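You operate a simulated robot arm through the tools that you are given. There is no shell and no other tool. Be economical: measure what you need, move in short steps, check, and stop when the job is done.

The job below is to be done with a simulated two-armed robot. You get a single attempt, and the scene is never put back.

JOB
Fetch the aluminium block with the largest size on its label from the door end of the steel table and set it on top of the blue box there. Then take the red marker on the door end of the steel table and put it away on the bench end of the steel table. Then fetch the hub marked "20 T" from the door end of the steel table and set it on the yellow pad. Then take the orange tee key and leave it on the door end of the black table. Then take the white card on the bench end of the black table and put it away on the door end of the green table. Then take the tin labelled "primer" from the top of the grey stand and leave it on the shelf under the green table. Then fetch the blue end cap and set it on the blue booklet. The order counts. Set down upright: white card.

The check looks at the end state, three seconds after you hand in, the way a careful person would. Anything else that was tipped, shoved, dropped, spilled or broken makes it a failure. Lids that push on must go on centred and level and be pressed home; caps that screw on are set level and turned clockwise until they are tight.

ROBOT AND FRAMES
Two 7-joint arms with three-finger grippers on one trunk, on a base that drives. Base frame: it is fixed to the floor where the robot stands at the start and does not move with it; the origin is under the middle of the robot, x ahead of it, y to its left, z up; the surface under the hand at the start is at about z = 80. Units: cm, degrees, N and s.
The left shoulder is at the start at [8.2, 12.6, 113.3], the right one opposite. With the tool pointing down near the work surface each hand reaches from about 40 to 86 cm from the robot's upright axis, wherever it stands, measured 20 degrees to its own side. Places, roughly: aluminium block [50, -25, 75]; bench end of the steel table [80, -100, 80]; blue booklet (12x9x2 cm) [-440, -250, 80]; blue box (6x8x15 cm) [70, 30, 90]; blue end cap (7x7x3 cm) [-390, -470, 90]; blue tin, green primer tin [250, -500, 75]; door end of the black table [270, -140, 80]; door end of the green table [80, -190, 80]; hub [75, 25, 75]; orange tee key (10x3x15 cm) [100, -230, 90]; red marker [50, 0, 75]; shelf under the green table [80, -240, 20]; white card [250, -250, 75]; yellow pad (8x8x2 cm) [110, 30, 80]. Payload 2.94 kg a hand.
The tool frame of a hand sits at the grasp point between the pads (the TCP): z along the fingers, y along the line on which they close. The tips reach 3 cm beyond it. Largest opening 12.8 cm; the body of the gripper starts 9.3 cm behind the TCP.
Orientation is that of the tool frame in the base frame, as a unit quaternion [w, x, y, z]. With the fingers straight down and closing along the base's y, the tool's x points along the base's -x, its y along +y and its z along -z.

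CONTROLS
- The arms move only by the tool jog_arm. It takes "left_series", "right_series" or both (then of equal length, played together; a hand with none holds still); each is a list of rows, each a list of 6 numbers: the shift along the tool's x, y, z in mm, then the turn, a rotation vector about the tool's x, y, z in degrees. In form: [[tx, ty, tz, wx, wy, wz], ...]. A call has 1 to 10 rows; each row is the pose to reach, as a shift and turn from the pose commanded when the call began, along the tool's axes at that moment. "left_jaw" and "right_jaw" are, for a hand that has rows, the opening, from 0 (shut) to 1 (fully open), set as the call begins (left out, the last holds). A row lasts 0.2 s, in which the tool goes at most 5 cm and 8.6 degrees; a call with a longer step from one row to the next is refused whole, and so is a gripper value outside its range. Where a pose cannot be reached the arm comes as near as it can. A force on the tool above 40 N (or 10 N above the force at the start of the call, whichever is more), or a blocked arm, ends the call early, and 0.2 s more pass. The fingers move at their own pace and stop on an object; they squeeze with about 24 N. The grip force told is the motor's: it shows also when the fingers shut on nothing. Time passes only in rows, and 0.2 s behind the last, so rows that repeat a pose let the fingers close. It gives the time, the measured TCP pose, the force on the tool (base axes), the opening and the grip force at its end, in the units of the frame above (readings bear some noise), with the torque about the TCP (base axes, N m) and any sound that the robot's microphone picked up.
- Cameras (640 x 400 px; columns grow to the right, rows downward): "scene" is now at [20.35, 1.77, 130.01]; the picture's right is [0.21, -0.98, 0.00], its down [-0.62, -0.14, -0.77] and it looks along [0.76, 0.17, -0.63] (base axes); focal length 214 px, centre (320, 200). "left" rides on the left gripper at [6.9, 1.5, -12] in its tool frame; the picture's right is [-0.21, 0.98, 0.00], its down [-0.82, -0.18, -0.54] and it looks along [-0.53, -0.12, 0.84] (tool axes); focal length 251 px, centre (320, 200). "right" rides on the right gripper at [6.9, -1.5, -12] in its tool frame; the picture's right is [0.21, 0.98, 0.00], its down [-0.82, 0.18, -0.54] and it looks along [-0.53, 0.12, 0.84] (tool axes); focal length 251 px, centre (320, 200). There is no depth. A picture from a camera that has moved, and an enlarged one, comes with that camera's place and axes in the base frame and with its lens. The place of the scene camera against the robot may be out by one fixed shift of up to 1.2 cm in any direction.
- get_image(camera): a new picture of that camera. No time passes.
- raise_lower(by): slides the trunk up (or, below 0, down) by that many cm; the arms and the scene camera ride with it, the base frame stays. It gives what a move gives, with no picture.
- base_move(legs): drives the robot by 1 to 6 legs, each [ahead, left, turn to the left] in cm, cm and degrees, along the robot's own axes; the way and the turn of a leg run together, so that a leg with both is an arc; at most 150 cm and 180 degrees a leg. The arms and the cameras ride along, it lands a little off, and it stops where it bumps. It gives what a move gives.
- head_to(pan, tilt): turns the head with the scene camera to pan (to the left, within 80 degrees either way) and tilt (down, from -29 to 69), counted from straight ahead of the robot. It gives what a move gives.
- zoom(camera, box): a new picture of the part [left, top, right, bottom] of that camera's present view, enlarged. No time passes.
- hand_in(): hands the job in; it is judged then, once.

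Go step by step. Nothing tells you exact positions but the pictures and the camera data: compare them with the known pose of the tool, close in by small moves and look again before you grip or let go. The budget is 207 turns and 190 pictures, counting those below and the enlarged ones. Unless the task says otherwise, let go and move clear before handing in.

The tools are called after ">>>" as name(argument=value, ...) on one line, values as JSON. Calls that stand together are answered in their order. jog_arm: Moves the arms, as the interface text tells. Its arguments: {"type":"object","properties":{"left_series":{"type":"array"},"left_jaw":{"type":"number"},"right_series":{"type":"array"},"right_jaw":{"type":"number"}},"required":[]} The other tools are called the same way: raise_lower (by) slides the trunk up or down; base_move (legs) drives the base; head_to (pan, tilt) turns the head that bears the scene camera; get_image (camera) takes a picture; zoom (camera, box) takes an enlarged picture of a part of a camera's view; hand_in () hands the job in.

At the start:

```text
t: 0.0
left_tool_pos: [46.49, 35.08, 110.88]
left_tool_rot: [0.0, 0.0, 1.0, 0.0]
left_wrist_force: [0.2, -0.1, 0.2]
left_ft_torque: [-0.01, 0.01, 0.03]
left_finger_gap: 12.79
left_finger_force: 0.0
right_tool_pos: [40.45, -8.68, 112.32]
right_tool_rot: [0.0, 0.0, 1.0, 0.0]
right_wrist_force: [-0.7, 0.9, -1.0]
right_ft_torque: [-0.03, 0.02, 0.0]
right_finger_gap: 12.82
right_finger_force: 0.1
trunk travel left (down, up): [-35.0, 19.7]
robot x, y, heading: [0.27, -0.34, -0.1]
head pan, tilt: [12.3, 39.3]
```

scene: 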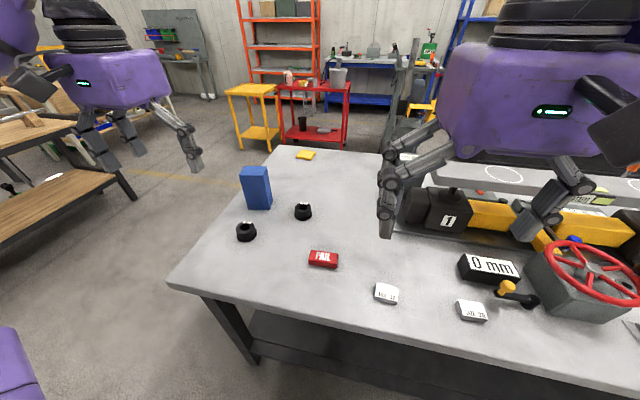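
right: 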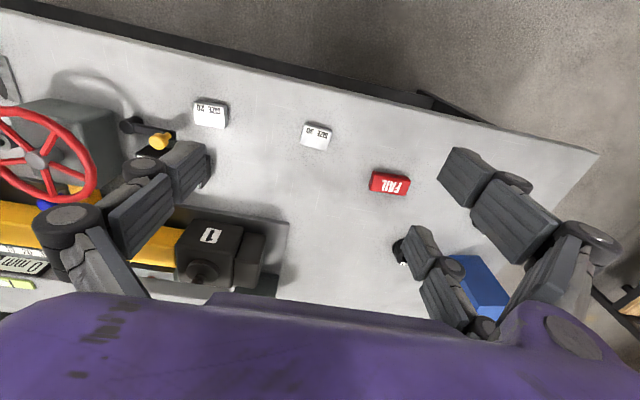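
left: 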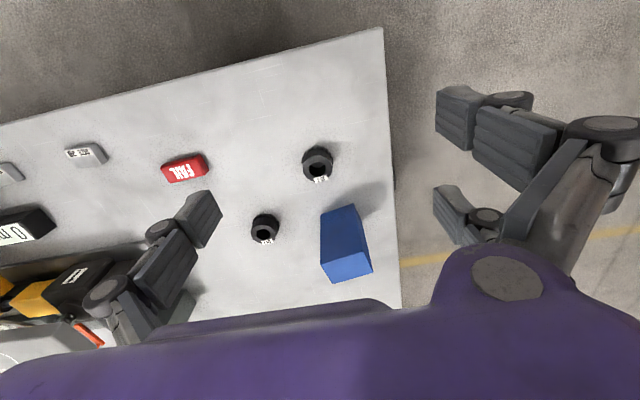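

I see the steel table with two small aluminium blocks, a red FAIL marker, two hubs, the blue box and the yellow pad. First I read the labels on the blocks and hubs.

>>> zoom(camera="scene", box=[360, 270, 520, 370])

>>> zoom(camera="left", box=[220, 120, 380, 260])

>>> zoom(camera="right", box=[180, 80, 420, 210])

```text
4.00 times, centred on (440, 320) of scene
camera zoom: at [20.35, 1.77, 130.01], right [0.21, -0.98, 0.0], down [-0.62, -0.14, -0.77], along [0.76, 0.17, -0.63], focal length 858 px, centre (-160, -280)
```

zoom: 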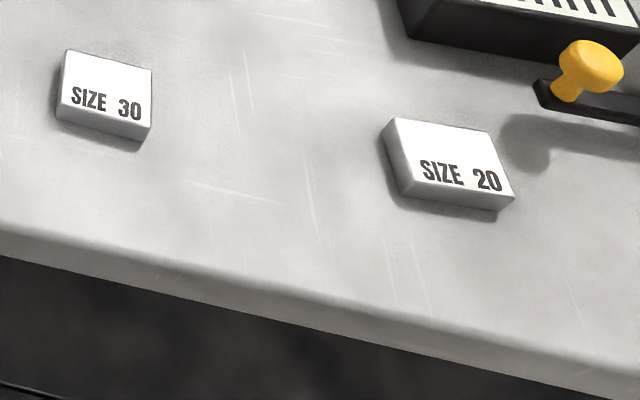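

```text
2.86 times, centred on (300, 190) of left
camera zoom: at [39.55, 36.63, 122.77], right [0.21, 0.98, 0.0], down [0.82, -0.18, 0.54], along [0.53, -0.12, -0.84], focal length 718 px, centre (377, 229)
```

zoom: 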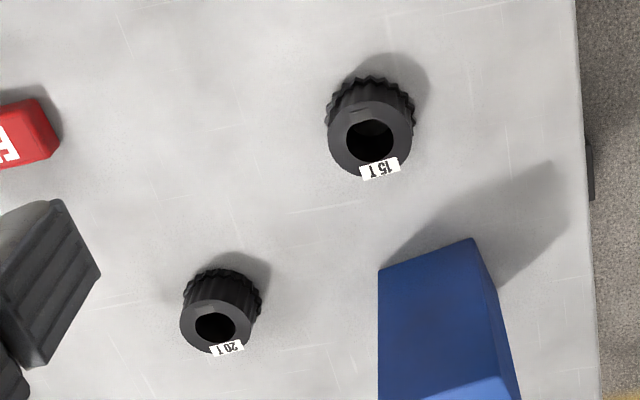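

```text
2.67 times, centred on (300, 145) of right
camera zoom: at [33.53, -10.17, 124.29], right [-0.21, 0.98, 0.0], down [0.82, 0.18, 0.54], along [0.53, 0.12, -0.84], focal length 670 px, centre (373, 347)
```

zoom: 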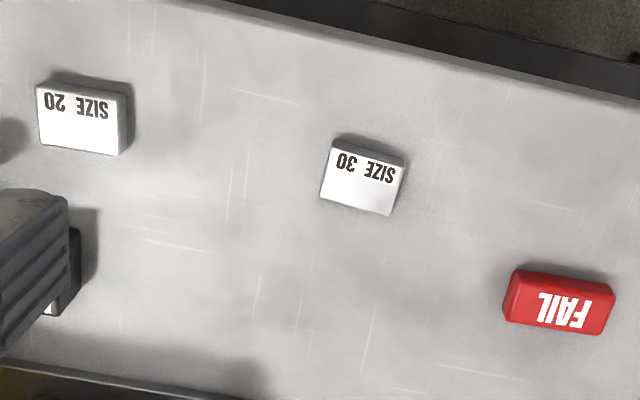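

Largest label is SIZE 30, at about (48, -7.5, 81). The 20 T hub is the smaller one nearer the far side. I shift the right hand aside and bring the left hand over the block.

>>> jog_arm(left_series=[[0, -45, 0, 0, 0, 0], [0, -90, 0, 0, 0, 0], [0, -135, 0, 0, 0, 0], [0, -180, 0, 0, 0, 0], [0, -225, 0, 0, 0, 0], [0, -270, 0, 0, 0, 0], [0, -315, 0, 0, 0, 0], [0, -360, 50, 0, 0, 0], [0, -395, 90, 0, 0, 0], [0, -420, 130, 0, 0, 0]], right_series=[[0, -40, 0, 0, 0, 0], [0, -80, 0, 0, 0, 0], [0, -120, 0, 0, 0, 0], [0, -160, 0, 0, 0, 0], [0, -200, 0, 0, 0, 0], [0, -240, 0, 0, 0, 0], [0, -270, 0, 0, 0, 0], [0, -280, 0, 0, 0, 0], [0, -280, 0, 0, 0, 0], [0, -280, 0, 0, 0, 0]])

>>> get_image(camera="left")

>>> get_image(camera="scene")

```text
refused: row 8 steps farther than a row can; nothing moved
```

```text
183 pictures are left
camera left: at [39.55, 36.63, 122.77], right [0.21, 0.98, 0.0], down [0.82, -0.18, 0.54], along [0.53, -0.12, -0.84], focal length 251 px, centre (320, 200)
```

left: 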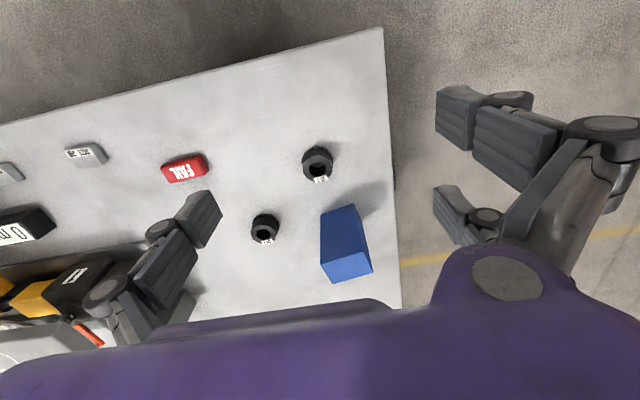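

```text
182 pictures are left
camera scene: at [20.35, 1.77, 130.01], right [0.21, -0.98, 0.0], down [-0.62, -0.14, -0.77], along [0.76, 0.17, -0.63], focal length 214 px, centre (320, 200)
```

scene: 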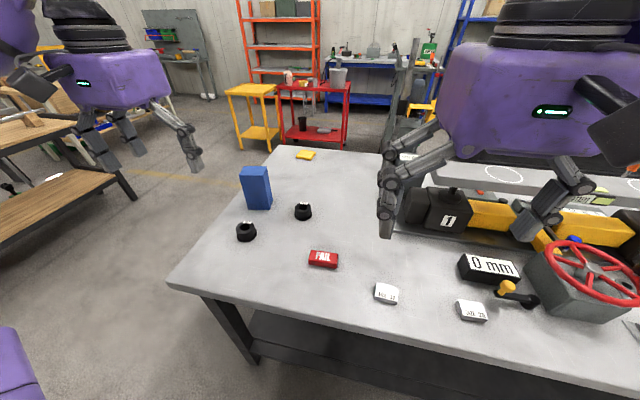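

The step was a bit too long; same plan with shorter steps.

>>> jog_arm(left_series=[[0, -48, 0, 0, 0, 0], [0, -96, 0, 0, 0, 0], [0, -144, 0, 0, 0, 0], [0, -192, 0, 0, 0, 0], [0, -240, 0, 0, 0, 0], [0, -288, 0, 0, 0, 0], [0, -336, 0, 0, 0, 0], [0, -370, 30, 0, 0, 0], [0, -400, 65, 0, 0, 0], [0, -420, 100, 0, 0, 0]], right_series=[[0, -40, 0, 0, 0, 0], [0, -80, 0, 0, 0, 0], [0, -120, 0, 0, 0, 0], [0, -160, 0, 0, 0, 0], [0, -200, 0, 0, 0, 0], [0, -240, 0, 0, 0, 0], [0, -270, 0, 0, 0, 0], [0, -280, 0, 0, 0, 0], [0, -280, 0, 0, 0, 0], [0, -280, 0, 0, 0, 0]])

>>> get_image(camera="left")

```text
t: 2.2
left_tool_pos: [46.18, -7.04, 101.01]
left_tool_rot: [0.0, -0.001, 1.0, -0.001]
left_wrist_force: [0.0, 0.1, 0.1]
left_ft_torque: [0.03, 0.01, 0.0]
left_finger_gap: 12.78
left_finger_force: 0.0
right_tool_pos: [40.32, -36.9, 112.45]
right_tool_rot: [0.0, 0.0, 1.0, -0.001]
right_wrist_force: [0.3, 0.2, -0.1]
right_ft_torque: [0.02, 0.04, -0.01]
right_finger_gap: 12.81
right_finger_force: 0.0
trunk travel left (down, up): [-35.0, 19.7]
robot x, y, heading: [0.15, 0.14, 0.2]
head pan, tilt: [12.3, 39.3]
```

```text
181 pictures are left
camera left: at [39.27, -5.6, 112.84], right [0.21, 0.98, 0.0], down [0.82, -0.18, 0.54], along [0.53, -0.12, -0.84], focal length 251 px, centre (320, 200)
```

left: 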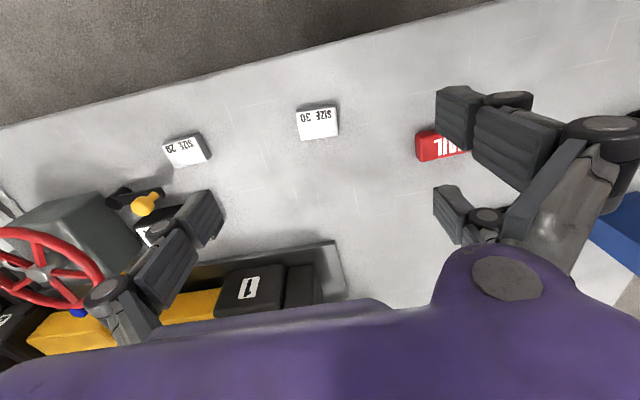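

Block appears at about (47.8, -7.7). I zoom in to get its corners and yaw.

>>> zoom(camera="left", box=[270, 80, 370, 160])

```text
5.00 times, centred on (320, 120) of left
camera zoom: at [39.27, -5.6, 112.84], right [0.21, 0.98, 0.0], down [0.82, -0.18, 0.54], along [0.53, -0.12, -0.84], focal length 1257 px, centre (320, 600)
```

zoom: 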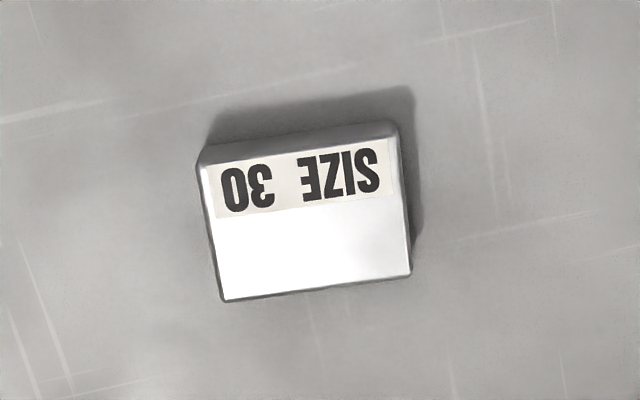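

Block top corners give centre (47.9, -7.9), 4.6×3.4 cm, yaw about -5°. I descend with the jaw straddling it along its long side.

>>> jog_arm(left_series=[[-9, -4, 20, 0, 0, 2.5], [-17, -8.6, 50, 0, 0, 4.9], [-17, -8.6, 95, 0, 0, 4.9], [-17, -8.6, 130, 0, 0, 4.9], [-17, -8.6, 145, 0, 0, 4.9], [-17, -8.6, 145, 0, 0, 4.9]])

>>> get_image(camera="left")

```text
t: 3.6
left_tool_pos: [48.2, -7.71, 86.38]
left_tool_rot: [0.0, 0.043, 0.999, 0.0]
left_wrist_force: [0.0, -0.8, -0.1]
left_ft_torque: [0.02, -0.02, 0.04]
left_finger_gap: 12.79
left_finger_force: 0.0
right_tool_pos: [40.44, -36.8, 112.35]
right_tool_rot: [0.001, 0.0, 1.0, 0.001]
right_wrist_force: [0.5, -1.4, -0.7]
right_ft_torque: [0.0, -0.02, 0.01]
right_finger_gap: 12.79
right_finger_force: 0.1
trunk travel left (down, up): [-35.0, 19.7]
robot x, y, heading: [-0.16, -0.11, 0.3]
head pan, tilt: [12.3, 39.3]
```

```text
179 pictures are left
camera left: at [41.44, -5.64, 98.16], right [0.3, 0.95, 0.0], down [0.8, -0.25, 0.54], along [0.52, -0.16, -0.84], focal length 251 px, centre (320, 200)
```

left: 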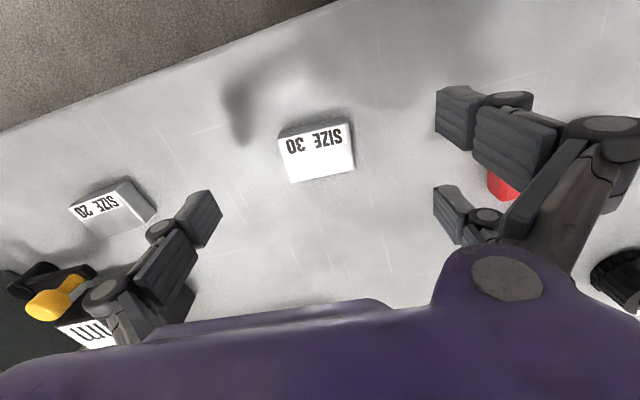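

Aligned over the block. I go down to TCP z≈83.9 and close.

>>> jog_arm(left_series=[[2, -1, 12, 0, 0, 0], [2, -1, 22, 0, 0, 0], [2, -1, 25, 0, 0, 0], [2, -1, 25, 0, 0, 0]])

>>> jog_arm(left_series=[[0, 0, 0, 0, 0, 0], [0, 0, 0, 0, 0, 0], [0, 0, 0, 0, 0, 0], [0, 0, 0, 0, 0, 0]], left_jaw=0.2)

>>> get_image(camera="left")

```text
t: 4.6
left_tool_pos: [48.17, -7.74, 83.71]
left_tool_rot: [0.0, 0.042, 0.999, 0.0]
left_wrist_force: [-0.5, 0.1, -0.8]
left_ft_torque: [-0.01, -0.01, -0.01]
left_finger_gap: 12.78
left_finger_force: 0.0
right_tool_pos: [40.34, -36.77, 112.53]
right_tool_rot: [0.001, 0.001, 1.0, 0.0]
right_wrist_force: [-0.6, -0.4, -0.5]
right_ft_torque: [-0.01, -0.03, -0.01]
right_finger_gap: 12.81
right_finger_force: 0.0
trunk travel left (down, up): [-35.0, 19.7]
robot x, y, heading: [0.19, 0.27, 0.0]
head pan, tilt: [12.3, 39.3]
```

```text
t: 5.6
left_tool_pos: [48.2, -7.78, 83.83]
left_tool_rot: [0.0, 0.042, 0.999, 0.0]
left_wrist_force: [0.0, 0.5, 0.9]
left_ft_torque: [0.08, 0.0, -0.03]
left_finger_gap: 4.9
left_finger_force: 23.6
right_tool_pos: [40.28, -36.93, 112.51]
right_tool_rot: [0.001, 0.0, 1.0, -0.001]
right_wrist_force: [1.2, 0.7, 1.0]
right_ft_torque: [0.04, -0.01, 0.0]
right_finger_gap: 12.76
right_finger_force: 0.1
trunk travel left (down, up): [-35.0, 19.7]
robot x, y, heading: [-0.33, -0.44, -0.4]
head pan, tilt: [12.3, 39.3]
```

```text
178 pictures are left
camera left: at [41.35, -5.68, 95.65], right [0.3, 0.95, 0.0], down [0.8, -0.25, 0.54], along [0.52, -0.16, -0.84], focal length 251 px, centre (320, 200)
```

left: 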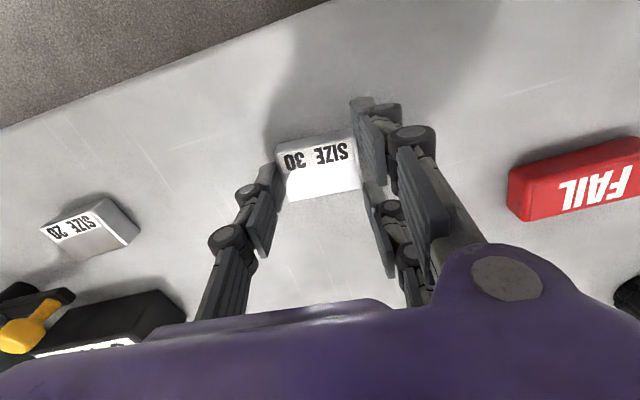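

Gripped (gap 4.9, force 24 N). I lift it and look for the blue box.

>>> jog_arm(left_series=[[0, 0, -30, 0, 0, 0], [0, 0, -75, 0, 0, 0], [0, 0, -120, 0, 0, 0], [0, 0, -165, 0, 0, 0], [0, 0, -210, 0, 0, 0], [0, 45, -220, 0, 0, 0], [0, 90, -220, 0, 0, 0], [0, 135, -220, 0, 0, 0], [0, 180, -220, 0, 0, 0], [0, 180, -220, 0, 0, 0]])

>>> get_image(camera="left")

>>> get_image(camera="scene")

```text
t: 7.8
left_tool_pos: [49.69, 9.99, 106.12]
left_tool_rot: [0.0, 0.043, 0.999, 0.0]
left_wrist_force: [-0.2, 0.1, -0.2]
left_ft_torque: [0.04, 0.03, -0.02]
left_finger_gap: 4.9
left_finger_force: 24.1
right_tool_pos: [40.4, -36.83, 112.42]
right_tool_rot: [0.0, 0.0, 1.0, 0.0]
right_wrist_force: [0.6, 0.1, 0.3]
right_ft_torque: [0.0, 0.0, -0.02]
right_finger_gap: 12.82
right_finger_force: 0.1
trunk travel left (down, up): [-35.0, 19.7]
robot x, y, heading: [-0.07, -0.02, -0.0]
head pan, tilt: [12.3, 39.3]
```

```text
177 pictures are left
camera left: at [42.96, 12.04, 117.91], right [0.3, 0.95, 0.0], down [0.8, -0.25, 0.54], along [0.52, -0.16, -0.84], focal length 251 px, centre (320, 200)
```

left: 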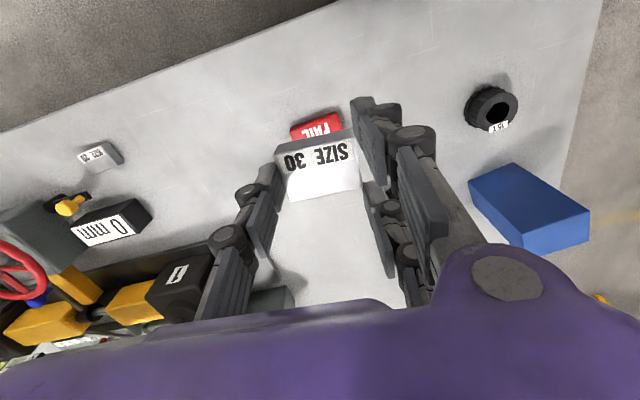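

```text
176 pictures are left
camera scene: at [20.38, 1.66, 130.01], right [0.21, -0.98, 0.0], down [-0.62, -0.13, -0.77], along [0.76, 0.17, -0.63], focal length 214 px, centre (320, 200)
```

scene: 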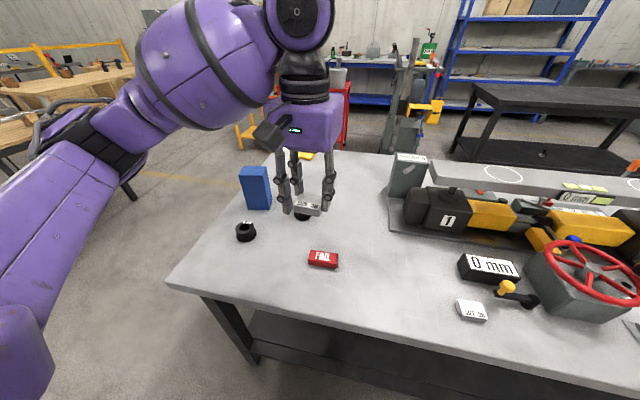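

>>> zoom(camera="left", box=[450, 145, 610, 265])

>>> zoom(camera="scene", box=[220, 150, 300, 250])

```text
3.33 times, centred on (530, 205) of left
camera zoom: at [42.96, 12.04, 117.91], right [0.3, 0.95, 0.0], down [0.8, -0.25, 0.54], along [0.52, -0.16, -0.84], focal length 838 px, centre (-380, 183)
```

zoom: 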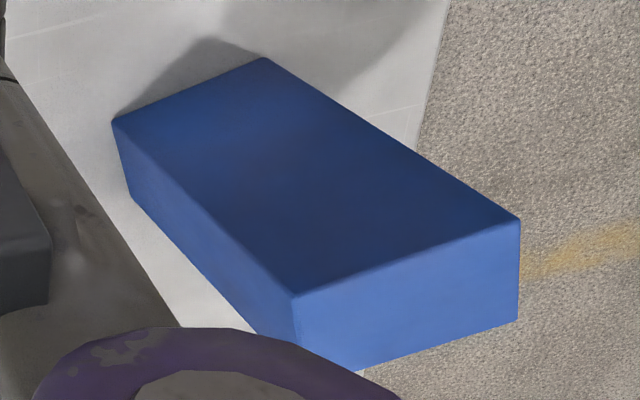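

```text
4.00 times, centred on (260, 200) of scene
camera zoom: at [20.38, 1.66, 130.01], right [0.21, -0.98, 0.0], down [-0.62, -0.13, -0.77], along [0.76, 0.17, -0.63], focal length 858 px, centre (560, 200)
```

zoom: 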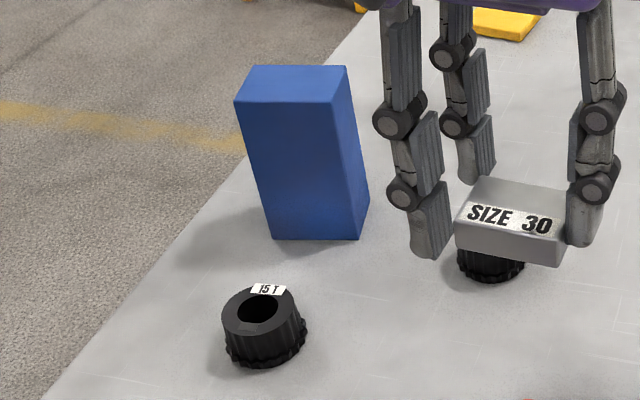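

Blue box top is at about z=94, centre (72, 34), its long side turned about 12° left. I carry the block over it and look again.

>>> jog_arm(left_series=[[-28, 36, 0, 0, 0, -2.5], [-56, 72, 0, 0, 0, -5], [-84, 107, 0, 0, 0, -7.5], [-112, 143, 0, 0, 0, -10], [-140, 179, 0, 0, 0, -12.5], [-168, 214, 0, 0, 0, -15], [-190, 243, 0, 0, 0, -16.6], [-201, 257, 0, 0, 0, -16.6], [-201, 257, 0, 0, 0, -16.6]])

>>> get_image(camera="left")

>>> get_image(camera="scene")

```text
t: 9.8
left_tool_pos: [71.8, 34.32, 105.88]
left_tool_rot: [0.0, -0.102, 0.995, 0.0]
left_wrist_force: [-0.2, 0.1, -1.6]
left_ft_torque: [0.01, 0.03, -0.01]
left_finger_gap: 4.89
left_finger_force: 24.0
right_tool_pos: [40.35, -36.8, 112.57]
right_tool_rot: [0.001, -0.001, 1.0, 0.0]
right_wrist_force: [0.4, 0.2, 0.2]
right_ft_torque: [0.0, -0.01, 0.03]
right_finger_gap: 12.79
right_finger_force: 0.1
trunk travel left (down, up): [-35.0, 19.7]
robot x, y, heading: [-0.27, -0.18, -0.2]
head pan, tilt: [12.3, 39.3]
```

```text
173 pictures are left
camera left: at [64.7, 34.34, 117.72], right [0.01, 1.0, 0.0], down [0.84, -0.01, 0.54], along [0.54, -0.01, -0.84], focal length 251 px, centre (320, 200)
```

left: 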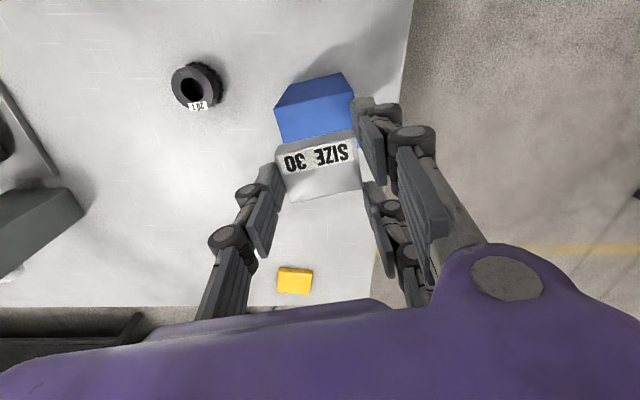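

```text
172 pictures are left
camera scene: at [20.35, 1.78, 130.01], right [0.21, -0.98, 0.0], down [-0.62, -0.14, -0.77], along [0.76, 0.17, -0.63], focal length 214 px, centre (320, 200)
```

scene: 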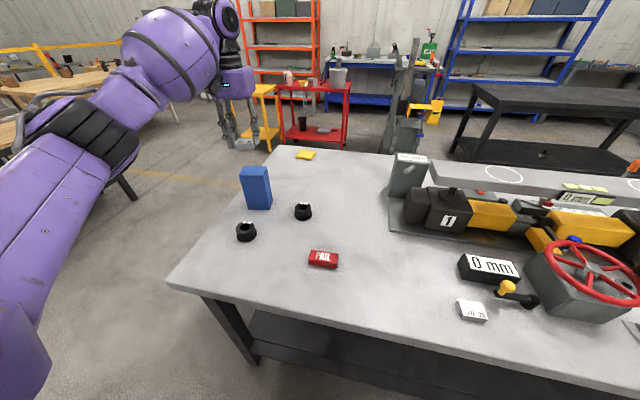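

>>> zoom(camera="left", box=[250, 60, 390, 210])

```text
2.67 times, centred on (320, 135) of left
camera zoom: at [64.7, 34.34, 117.72], right [0.01, 1.0, 0.0], down [0.84, -0.01, 0.54], along [0.54, -0.01, -0.84], focal length 670 px, centre (320, 373)
```

zoom: 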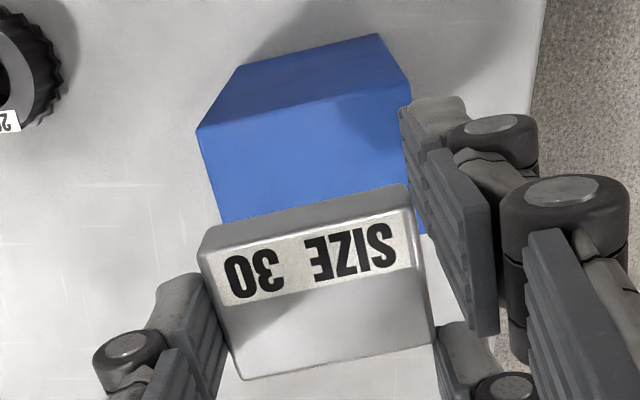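

The block sits centred over the box top (box top z≈94.1, centre (71.9, 34.1)). I lower it until close.

>>> jog_arm(left_series=[[0, -1, 30, 0, 0, 0], [0, -1, 60, 0, 0, 0], [0, -1, 75, 0, 0, 0], [0, -1, 78, 0, 0, 0], [0, -1, 78, 0, 0, 0]])

>>> zoom(camera="left", box=[250, 60, 390, 210])

>>> zoom(camera="scene", box=[200, 120, 300, 220])

```text
t: 11.0
left_tool_pos: [71.88, 34.02, 98.12]
left_tool_rot: [0.0, -0.102, 0.995, -0.001]
left_wrist_force: [1.0, 0.2, -0.8]
left_ft_torque: [-0.01, -0.02, -0.05]
left_finger_gap: 4.88
left_finger_force: 23.8
right_tool_pos: [40.42, -36.77, 112.48]
right_tool_rot: [0.001, 0.0, 1.0, 0.0]
right_wrist_force: [0.5, 0.0, 0.6]
right_ft_torque: [0.01, 0.03, 0.0]
right_finger_gap: 12.79
right_finger_force: 0.1
trunk travel left (down, up): [-35.0, 19.7]
robot x, y, heading: [-0.08, 0.02, -0.1]
head pan, tilt: [12.3, 39.3]
```

```text
2.67 times, centred on (320, 135) of left
camera zoom: at [64.74, 34.08, 110.02], right [0.01, 1.0, 0.0], down [0.84, -0.01, 0.54], along [0.54, -0.01, -0.84], focal length 670 px, centre (320, 373)
```

zoom: 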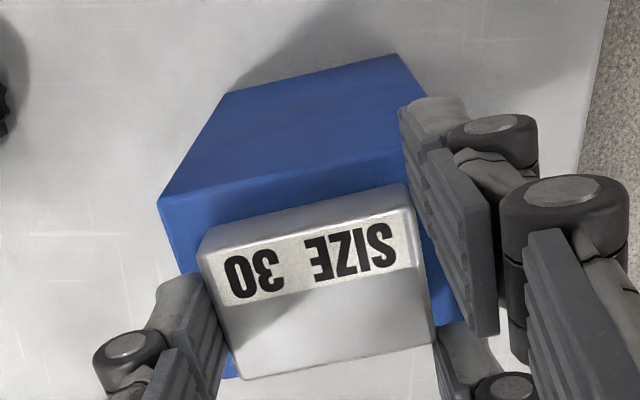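

```text
4.00 times, centred on (250, 170) of scene
camera zoom: at [20.36, 1.78, 130.01], right [0.21, -0.98, 0.0], down [-0.62, -0.14, -0.77], along [0.76, 0.17, -0.63], focal length 858 px, centre (600, 320)
```

zoom: 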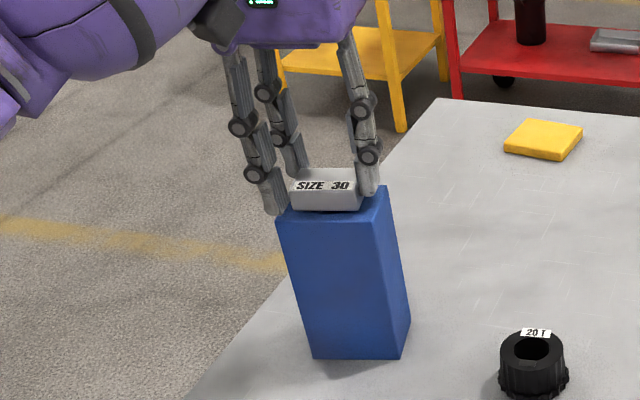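

>>> jog_arm(left_series=[[3, -1, 2, 0, 0, 0], [3, -1, 4, 0, 0, 0], [3, -1, 5, 0, 0, 0]])

>>> zoom(camera="scene", box=[230, 140, 290, 190])

```text
t: 11.8
left_tool_pos: [71.37, 33.76, 97.77]
left_tool_rot: [0.001, -0.102, 0.995, 0.0]
left_wrist_force: [2.0, 0.2, 5.2]
left_ft_torque: [0.12, -0.13, -0.04]
left_finger_gap: 4.88
left_finger_force: 23.7
right_tool_pos: [40.35, -36.72, 112.49]
right_tool_rot: [0.001, 0.0, 1.0, 0.0]
right_wrist_force: [-0.5, -0.4, -0.2]
right_ft_torque: [-0.01, -0.02, 0.0]
right_finger_gap: 12.8
right_finger_force: 0.1
trunk travel left (down, up): [-35.0, 19.7]
robot x, y, heading: [-0.04, -0.23, -0.2]
head pan, tilt: [12.3, 39.3]
```

```text
8.00 times, centred on (260, 165) of scene
camera zoom: at [20.32, 1.75, 130.03], right [0.21, -0.98, 0.0], down [-0.62, -0.14, -0.77], along [0.76, 0.17, -0.63], focal length 1716 px, centre (800, 480)
```

zoom: 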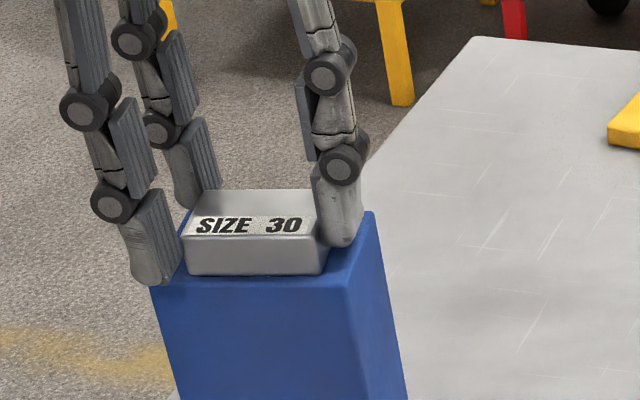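

It touches (about 5 N) but is close to the box's front edge; I lift slightly, shift it 0.8 cm back, set it down and open.

>>> jog_arm(left_series=[[0, 0, -4, 0, 0, 0], [-8, 0, -4, 0, 0, 0], [-8, 0, 0, 0, 0, 0], [-8, 0, 0.5, 0, 0, 0]])

>>> zoom(camera="scene", box=[230, 140, 290, 190])

```text
t: 12.8
left_tool_pos: [72.16, 33.89, 97.72]
left_tool_rot: [0.002, -0.102, 0.995, 0.0]
left_wrist_force: [2.7, 0.8, 12.1]
left_ft_torque: [0.11, 0.06, -0.04]
left_finger_gap: 4.87
left_finger_force: 23.8
right_tool_pos: [40.27, -36.78, 112.53]
right_tool_rot: [0.001, 0.0, 1.0, 0.0]
right_wrist_force: [0.0, 0.1, -0.6]
right_ft_torque: [0.0, 0.01, 0.03]
right_finger_gap: 12.79
right_finger_force: 0.1
trunk travel left (down, up): [-35.0, 19.7]
robot x, y, heading: [0.13, 0.24, 0.1]
head pan, tilt: [12.3, 39.3]
```

```text
8.00 times, centred on (260, 165) of scene
camera zoom: at [20.28, 1.72, 130.04], right [0.21, -0.98, 0.0], down [-0.62, -0.13, -0.77], along [0.76, 0.17, -0.63], focal length 1716 px, centre (800, 480)
```

zoom: 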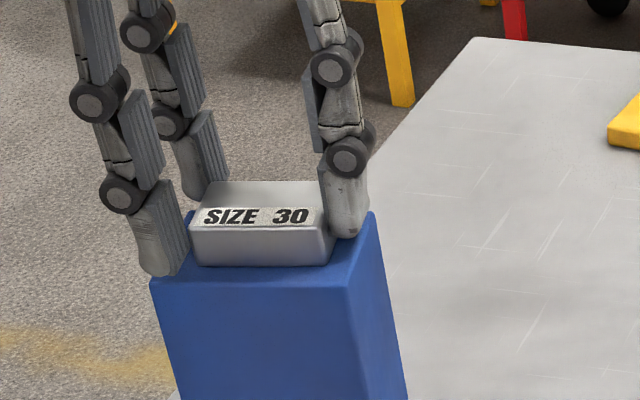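

Well seated. I open and lift straight up.

>>> jog_arm(left_series=[[0, 0, -1, 0, 0, 0], [0, 0, -1, 0, 0, 0], [0, 0, -1, 0, 0, 0], [0, 0, -20, 0, 0, 0], [0, 0, -60, 0, 0, 0], [0, 0, -100, 0, 0, 0]], left_jaw=0.6)

>>> get_image(camera="left")

>>> get_image(camera="right")

```text
t: 14.2
left_tool_pos: [72.23, 33.82, 107.73]
left_tool_rot: [0.0, -0.102, 0.995, 0.0]
left_wrist_force: [0.0, -0.5, -0.3]
left_ft_torque: [0.06, 0.0, 0.02]
left_finger_gap: 7.7
left_finger_force: 0.0
right_tool_pos: [40.37, -36.86, 112.51]
right_tool_rot: [0.002, 0.001, 1.0, 0.0]
right_wrist_force: [-0.7, 0.4, -0.8]
right_ft_torque: [0.01, -0.04, -0.01]
right_finger_gap: 12.78
right_finger_force: 0.0
trunk travel left (down, up): [-35.0, 19.7]
robot x, y, heading: [0.01, 0.34, -0.1]
head pan, tilt: [12.3, 39.3]
```

```text
166 pictures are left
camera left: at [65.1, 33.82, 119.58], right [0.01, 1.0, 0.0], down [0.84, -0.01, 0.54], along [0.54, -0.01, -0.84], focal length 251 px, centre (320, 200)
```

left: 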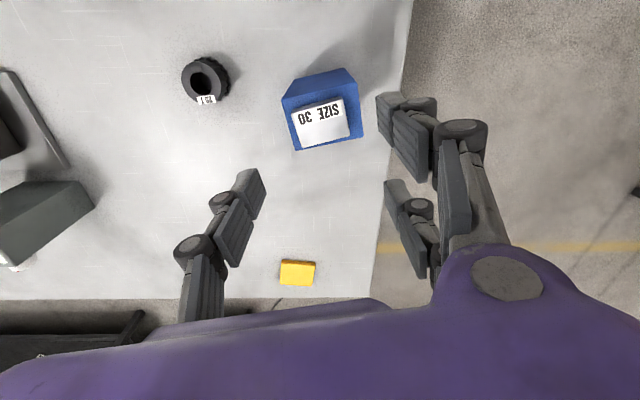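

```text
165 pictures are left
camera right: at [33.42, -38.32, 124.45], right [-0.21, 0.98, 0.0], down [0.82, 0.18, 0.54], along [0.53, 0.12, -0.84], focal length 251 px, centre (320, 200)
```

right: 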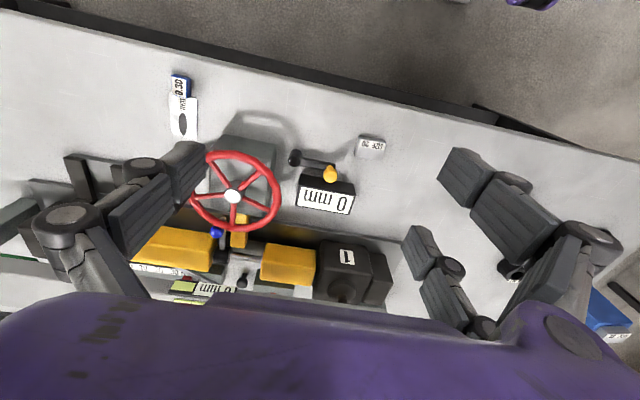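

Block is placed well on the box. Next the red marker: I bring the right hand over it (≈(53, 6)) and pull the left hand back.

>>> jog_arm(right_series=[[-10.7, 46.7, 0, 0, 0, 0], [-21.4, 93.4, 0, 0, 0, 0], [-32, 140, 0, 0, 0, 0], [-42.7, 186.7, 0, 0, 0, 0], [-53.4, 233.4, 0, 0, 0, 0], [-64, 280, 0, 0, 0, 0], [-74.7, 326.7, 0, 0, 0, 0], [-85.4, 373.4, 0, 0, 0, 0], [-96, 415, 15, 0, 0, 0], [-96, 420, 60, 0, 0, 0]], left_series=[[40, 9, -8, 0, 0, 2], [80, 18, -16, 0, 0, 4], [120, 27, -24, 0, 0, 6], [160, 36, -32, 0, 0, 8], [196, 41, -40, 0, 0, 10], [196, 51, -40, 0, 0, 11.7], [196, 51, -40, 0, 0, 11.7], [196, 51, -40, 0, 0, 11.7], [196, 51, -40, 0, 0, 11.7], [196, 51, -40, 0, 0, 11.7]])

>>> get_image(camera="right")

```text
t: 16.4
left_tool_pos: [51.97, 34.91, 111.54]
left_tool_rot: [0.0, 0.0, 1.0, -0.001]
left_wrist_force: [0.1, -0.2, 0.1]
left_ft_torque: [0.01, -0.02, -0.02]
left_finger_gap: 7.68
left_finger_force: 0.0
right_tool_pos: [46.95, -7.39, 112.33]
right_tool_rot: [0.002, 0.002, 1.0, 0.001]
right_wrist_force: [-0.7, 0.4, -0.6]
right_ft_torque: [0.01, -0.02, 0.01]
right_finger_gap: 12.81
right_finger_force: 0.1
right hand out of reach, approached as far as the arm can: row 7, 8, 9, 10
trunk travel left (down, up): [-35.0, 19.7]
robot x, y, heading: [0.12, -0.26, 0.2]
head pan, tilt: [12.3, 39.3]
```

```text
164 pictures are left
camera right: at [40.13, -8.96, 124.25], right [-0.21, 0.98, 0.0], down [0.82, 0.18, 0.54], along [0.53, 0.12, -0.84], focal length 251 px, centre (320, 200)
```

right: 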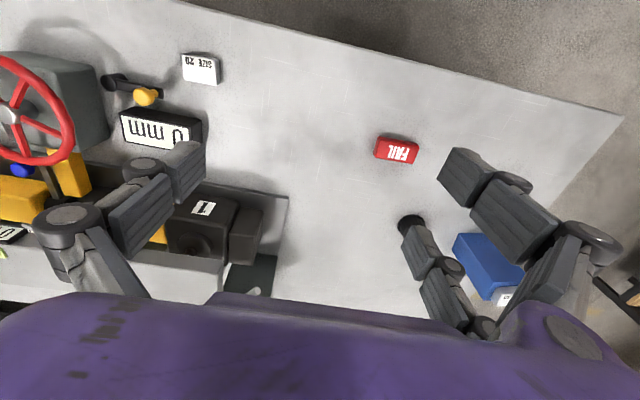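

The right arm cannot cross over there. The left hand will take the marker instead; the right one goes back aside.

>>> jog_arm(right_series=[[0, -48, -6, 0, 0, 0], [0, -96, -12, 0, 0, 0], [0, -144, -18, 0, 0, 0], [0, -192, -24, 0, 0, 0], [0, -240, -30, 0, 0, 0], [0, -288, -36, 0, 0, 0], [0, -336, -42, 0, 0, 0], [0, -370, -50, 0, 0, 0], [20, -390, -50, 0, 0, 0], [40, -390, -50, 0, 0, 0]], left_series=[[0, -30, 0, 0, 0, 0], [0, -60, 0, 0, 0, 0], [0, -100, 0, 0, 0, 0], [0, -140, 0, 0, 0, 0], [-10, -180, 0, 0, 0, 0], [-10, -220, 0, 0, 0, 0], [-10, -260, 20, 0, 0, 0], [-10, -280, 60, 0, 0, 0], [-10, -290, 105, 0, 0, 0], [-10, -290, 120, 0, 0, 0]])

>>> get_image(camera="left")

>>> head_to(pan=-45, tilt=35)

>>> get_image(camera="scene")

```text
t: 18.6
left_tool_pos: [53.07, 6.14, 99.84]
left_tool_rot: [0.0, 0.0, 1.0, -0.001]
left_wrist_force: [0.6, 0.1, -0.5]
left_ft_torque: [-0.08, 0.02, 0.03]
left_finger_gap: 7.7
left_finger_force: 0.0
right_tool_pos: [46.81, -44.12, 117.03]
right_tool_rot: [0.001, -0.001, 1.0, 0.0]
right_wrist_force: [-0.4, 0.1, -0.2]
right_ft_torque: [0.02, -0.04, 0.02]
right_finger_gap: 12.81
right_finger_force: 0.0
right hand out of reach, approached as far as the arm can: row 9, 10
trunk travel left (down, up): [-35.0, 19.7]
robot x, y, heading: [-0.19, -0.09, 0.2]
head pan, tilt: [12.3, 39.3]
```

```text
163 pictures are left
camera left: at [46.13, 7.58, 111.66], right [0.21, 0.98, 0.0], down [0.82, -0.18, 0.54], along [0.53, -0.12, -0.84], focal length 251 px, centre (320, 200)
```

left: 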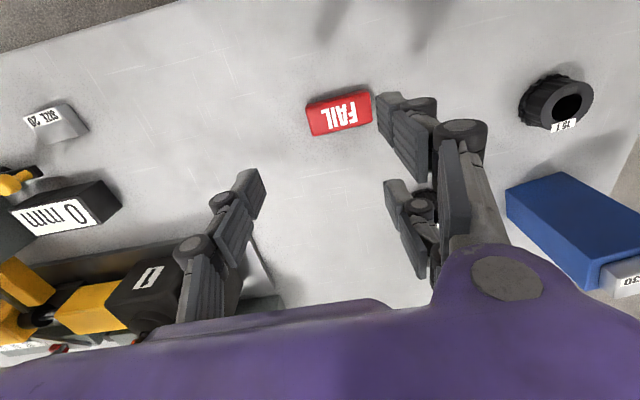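

```text
t: 19.9
left_tool_pos: [53.0, 6.14, 99.83]
left_tool_rot: [0.0, 0.0, 1.0, 0.0]
left_wrist_force: [-0.6, -0.6, -0.4]
left_ft_torque: [0.01, -0.04, 0.0]
left_finger_gap: 7.68
left_finger_force: 0.0
right_tool_pos: [46.84, -44.23, 116.91]
right_tool_rot: [0.001, 0.0, 1.0, 0.0]
right_wrist_force: [0.5, 0.7, 0.4]
right_ft_torque: [0.0, -0.01, -0.02]
right_finger_gap: 12.82
right_finger_force: 0.1
trunk travel left (down, up): [-35.0, 19.7]
robot x, y, heading: [0.01, -0.5, -0.1]
head pan, tilt: [-45.0, 35.0]
```

```text
162 pictures are left
camera scene: at [18.24, -6.27, 130.67], right [-0.71, -0.71, 0.0], down [-0.41, 0.41, -0.82], along [0.58, -0.58, -0.57], focal length 214 px, centre (320, 200)
```

scene: 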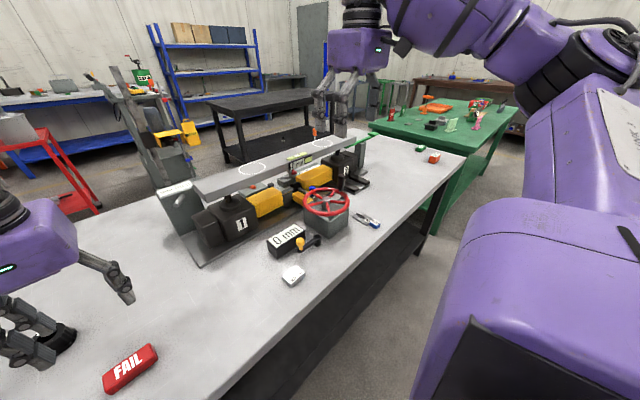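

>>> zoom(camera="left", box=[290, 70, 390, 150])

>>> zoom(camera="scene", box=[300, 80, 560, 240])

```text
5.00 times, centred on (340, 110) of left
camera zoom: at [46.15, 7.63, 111.69], right [0.21, 0.98, 0.0], down [0.82, -0.18, 0.54], along [0.53, -0.12, -0.84], focal length 1257 px, centre (220, 650)
```

zoom: 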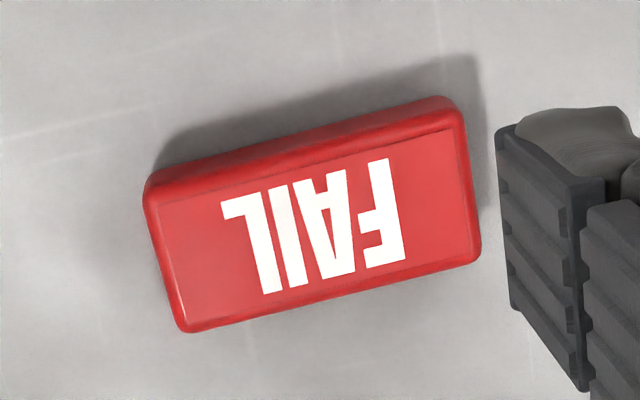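

```text
2.46 times, centred on (430, 160) of scene
camera zoom: at [18.24, -6.27, 130.67], right [-0.71, -0.71, 0.0], down [-0.41, 0.41, -0.82], along [0.58, -0.58, -0.57], focal length 528 px, centre (49, 298)
```

zoom: 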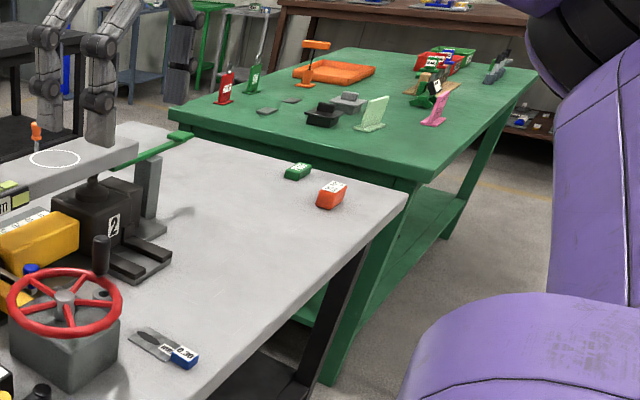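

Marker: 7.1×3.3 cm, centre (53.9, 8.1), aligned with y. I open wide and descend on it, then grip lengthwise.

>>> jog_arm(left_series=[[-5, 10, 10, 0, 0, 0], [-9, 20, 50, 0, 0, 0], [-9, 20, 95, 0, 0, 0], [-9, 20, 135, 0, 0, 0], [-9, 20, 155, 0, 0, 0], [-9, 20, 160, 0, 0, 0], [-9, 20, 160, 0, 0, 0]], left_jaw=1)

>>> get_image(camera="left")

```text
t: 21.5
left_tool_pos: [54.11, 7.98, 83.73]
left_tool_rot: [0.0, -0.001, 1.0, 0.0]
left_wrist_force: [0.6, -0.2, -0.9]
left_ft_torque: [-0.01, 0.01, 0.01]
left_finger_gap: 12.79
left_finger_force: 0.1
right_tool_pos: [46.81, -44.21, 116.88]
right_tool_rot: [0.001, 0.0, 1.0, 0.0]
right_wrist_force: [0.3, -0.2, 0.7]
right_ft_torque: [0.01, 0.0, 0.03]
right_finger_gap: 12.79
right_finger_force: 0.0
trunk travel left (down, up): [-35.0, 19.7]
robot x, y, heading: [-0.01, -0.58, -0.2]
head pan, tilt: [-45.0, 35.0]
```

```text
159 pictures are left
camera left: at [47.14, 9.5, 95.55], right [0.21, 0.98, 0.0], down [0.82, -0.18, 0.54], along [0.53, -0.12, -0.84], focal length 251 px, centre (320, 200)
```

left: 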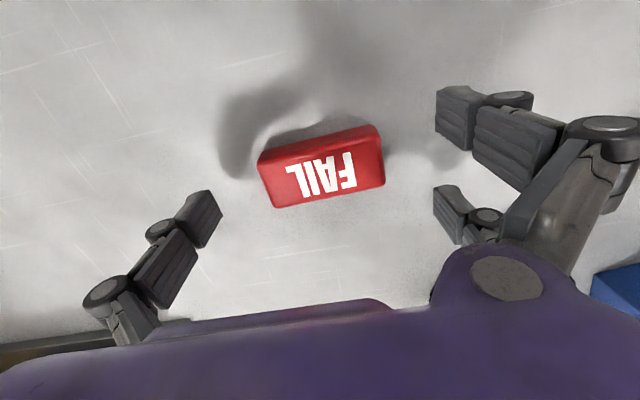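

>>> jog_arm(left_series=[[0, 0, 0, 0, 0, 0], [0, 0, 0, 0, 0, 0], [0, 0, 0, 0, 0, 0], [0, 0, 0, 0, 0, 0], [0, 0, -30, 0, 0, 0], [0, 0, -75, 0, 0, 0], [0, 0, -120, 0, 0, 0], [0, 0, -165, 0, 0, 0], [0, 0, -210, 0, 0, 0], [0, 0, -250, 0, 0, 0]], left_jaw=0.3)

>>> get_image(camera="left")

>>> get_image(camera="right")

```text
t: 23.7
left_tool_pos: [53.81, 8.04, 108.72]
left_tool_rot: [-0.001, 0.0, 1.0, 0.0]
left_wrist_force: [-0.1, 0.4, 0.3]
left_ft_torque: [0.02, -0.01, 0.01]
left_finger_gap: 7.38
left_finger_force: 23.9
right_tool_pos: [46.8, -44.24, 116.97]
right_tool_rot: [0.0, -0.001, 1.0, 0.0]
right_wrist_force: [-0.6, -0.8, 0.1]
right_ft_torque: [0.01, 0.03, 0.04]
right_finger_gap: 12.81
right_finger_force: 0.2
trunk travel left (down, up): [-35.0, 19.7]
robot x, y, heading: [0.06, -0.28, -0.0]
head pan, tilt: [-45.0, 35.0]
```

```text
158 pictures are left
camera left: at [46.91, 9.43, 120.66], right [0.21, 0.98, 0.0], down [0.82, -0.18, 0.54], along [0.53, -0.12, -0.84], focal length 251 px, centre (320, 200)
```

left: 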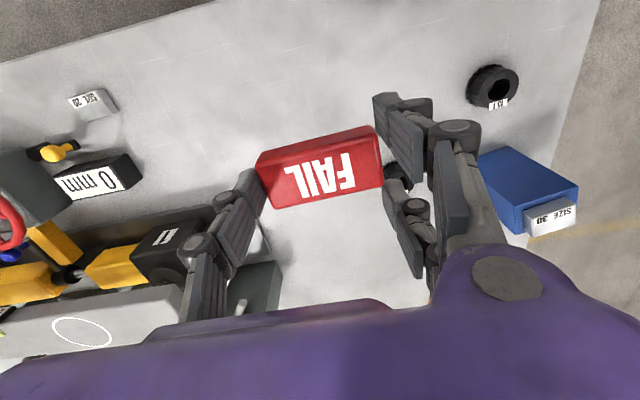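

```text
157 pictures are left
camera right: at [39.89, -45.71, 128.91], right [-0.21, 0.98, 0.0], down [0.82, 0.18, 0.54], along [0.53, 0.12, -0.84], focal length 251 px, centre (320, 200)
```

right: 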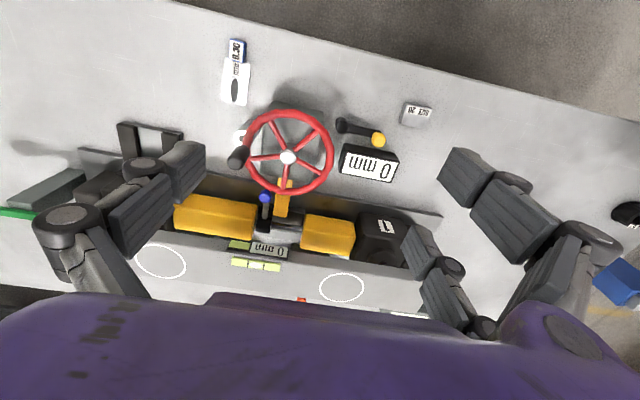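

Marker gripped and lifted. The bench end (y≈-100…-146) has a free spot near (54, -108); I raise the trunk for clearance and drive right along the table.

>>> raise_lower(by=10)

>>> base_move(legs=[[0, -58, 0], [0, -57, 0]])

>>> get_image(camera="left")

>>> get_image(camera="scene")

```text
t: 25.0
left_tool_pos: [54.04, 8.03, 118.51]
left_tool_rot: [0.0, -0.001, 1.0, 0.001]
left_wrist_force: [0.0, 0.1, -1.8]
left_ft_torque: [0.01, 0.01, 0.01]
left_finger_gap: 7.36
left_finger_force: 24.0
right_tool_pos: [47.11, -44.19, 126.53]
right_tool_rot: [-0.001, 0.0, 1.0, 0.0]
right_wrist_force: [-0.1, 0.8, 0.4]
right_ft_torque: [0.01, 0.02, 0.0]
right_finger_gap: 12.78
right_finger_force: 0.2
trunk travel left (down, up): [-45.0, 9.7]
robot x, y, heading: [0.04, -0.2, -0.2]
head pan, tilt: [-45.0, 35.0]
```

```text
t: 36.0
left_tool_pos: [54.01, -110.78, 118.51]
left_tool_rot: [0.0, 0.004, 1.0, 0.0]
left_wrist_force: [-1.1, 0.3, -0.5]
left_ft_torque: [0.02, -0.03, -0.03]
left_finger_gap: 7.41
left_finger_force: 23.9
right_tool_pos: [46.83, -163.11, 126.59]
right_tool_rot: [0.001, 0.003, 1.0, 0.0]
right_wrist_force: [-0.8, 0.8, -0.3]
right_ft_torque: [-0.02, -0.02, 0.03]
right_finger_gap: 12.8
right_finger_force: 0.3
trunk travel left (down, up): [-45.0, 9.7]
robot x, y, heading: [-0.06, -118.32, -0.2]
head pan, tilt: [-45.0, 35.0]
```

```text
156 pictures are left
camera left: at [47.07, -109.41, 130.42], right [0.22, 0.98, 0.0], down [0.82, -0.19, 0.54], along [0.53, -0.12, -0.84], focal length 251 px, centre (320, 200)
```

left: 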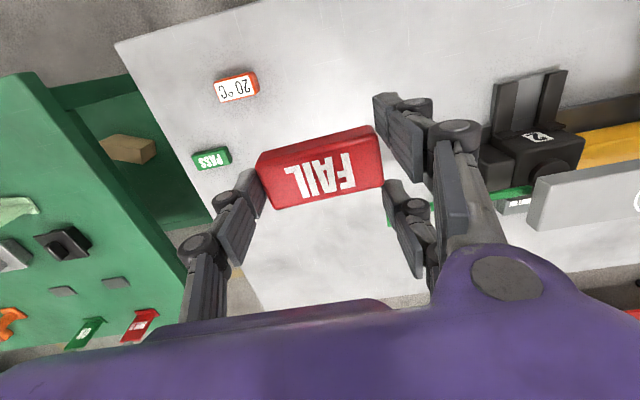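

```text
155 pictures are left
camera scene: at [14.84, -124.91, 141.32], right [-0.71, -0.7, 0.0], down [-0.4, 0.41, -0.82], along [0.58, -0.58, -0.57], focal length 214 px, centre (320, 200)
```

scene: 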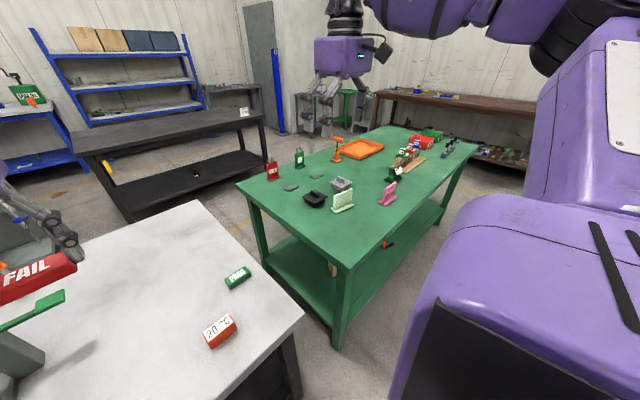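

Free space under the marker at (54, -111). I lower it to just above the table.

>>> jog_arm(left_series=[[0, 4, 45, 0, 0, 0], [0, 8, 90, 0, 0, 0], [0, 10, 135, 0, 0, 0], [0, 10, 180, 0, 0, 0], [0, 10, 225, 0, 0, 0], [0, 10, 270, 0, 0, 0], [0, 10, 310, 0, 0, 0], [0, 10, 335, 0, 0, 0], [0, 10, 340, 0, 0, 0], [0, 10, 340, 0, 0, 0]])

>>> get_image(camera="left")

```text
t: 38.1
left_tool_pos: [54.03, -109.9, 84.31]
left_tool_rot: [0.0, 0.003, 1.0, 0.0]
left_wrist_force: [-0.9, -1.2, -0.6]
left_ft_torque: [0.01, 0.0, -0.03]
left_finger_gap: 7.38
left_finger_force: 23.7
right_tool_pos: [46.76, -163.12, 126.64]
right_tool_rot: [0.001, 0.003, 1.0, 0.0]
right_wrist_force: [0.0, 0.5, -0.1]
right_ft_torque: [-0.03, -0.02, -0.02]
right_finger_gap: 12.8
right_finger_force: 0.1
trunk travel left (down, up): [-45.0, 9.7]
robot x, y, heading: [-0.04, -118.66, -0.5]
head pan, tilt: [-45.0, 35.0]
```

```text
154 pictures are left
camera left: at [47.15, -108.42, 96.17], right [0.22, 0.98, 0.0], down [0.82, -0.19, 0.54], along [0.53, -0.12, -0.84], focal length 251 px, centre (320, 200)
```

left: 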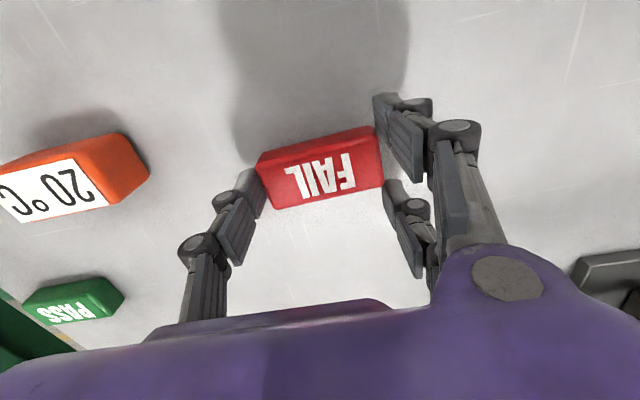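

>>> jog_arm(left_series=[[0, 0, 2, 0, 0, 0], [0, 0, 4, 0, 0, 0], [0, 0, 6, 0, 0, 0], [0, 0, 7, 0, 0, 0]])

```text
t: 39.1
left_tool_pos: [54.04, -109.84, 83.77]
left_tool_rot: [0.0, 0.003, 1.0, 0.0]
left_wrist_force: [-0.9, -0.1, -0.2]
left_ft_torque: [-0.02, -0.02, -0.05]
left_finger_gap: 7.36
left_finger_force: 23.6
right_tool_pos: [46.74, -163.2, 126.55]
right_tool_rot: [0.001, 0.003, 1.0, 0.0]
right_wrist_force: [0.2, -1.0, 0.7]
right_ft_torque: [0.02, 0.0, -0.01]
right_finger_gap: 12.81
right_finger_force: 0.0
trunk travel left (down, up): [-45.0, 9.7]
robot x, y, heading: [0.05, -118.13, -0.6]
head pan, tilt: [-45.0, 35.0]
```

>>> jog_arm(left_series=[[0, 0, 1, 0, 0, 0], [0, 0, 2, 0, 0, 0], [0, 0, 3, 0, 0, 0]])

```text
t: 40.0
left_tool_pos: [54.22, -109.99, 83.61]
left_tool_rot: [0.001, 0.003, 1.0, 0.0]
left_wrist_force: [-1.6, 2.3, 9.6]
left_ft_torque: [0.21, 0.06, 0.0]
left_finger_gap: 7.37
left_finger_force: 24.4
right_tool_pos: [46.61, -163.14, 126.66]
right_tool_rot: [0.001, 0.004, 1.0, 0.0]
right_wrist_force: [0.0, 0.0, 0.8]
right_ft_torque: [0.0, 0.02, -0.01]
right_finger_gap: 12.82
right_finger_force: 0.1
trunk travel left (down, up): [-45.0, 9.7]
robot x, y, heading: [0.14, -118.11, -0.7]
head pan, tilt: [-45.0, 35.0]
```

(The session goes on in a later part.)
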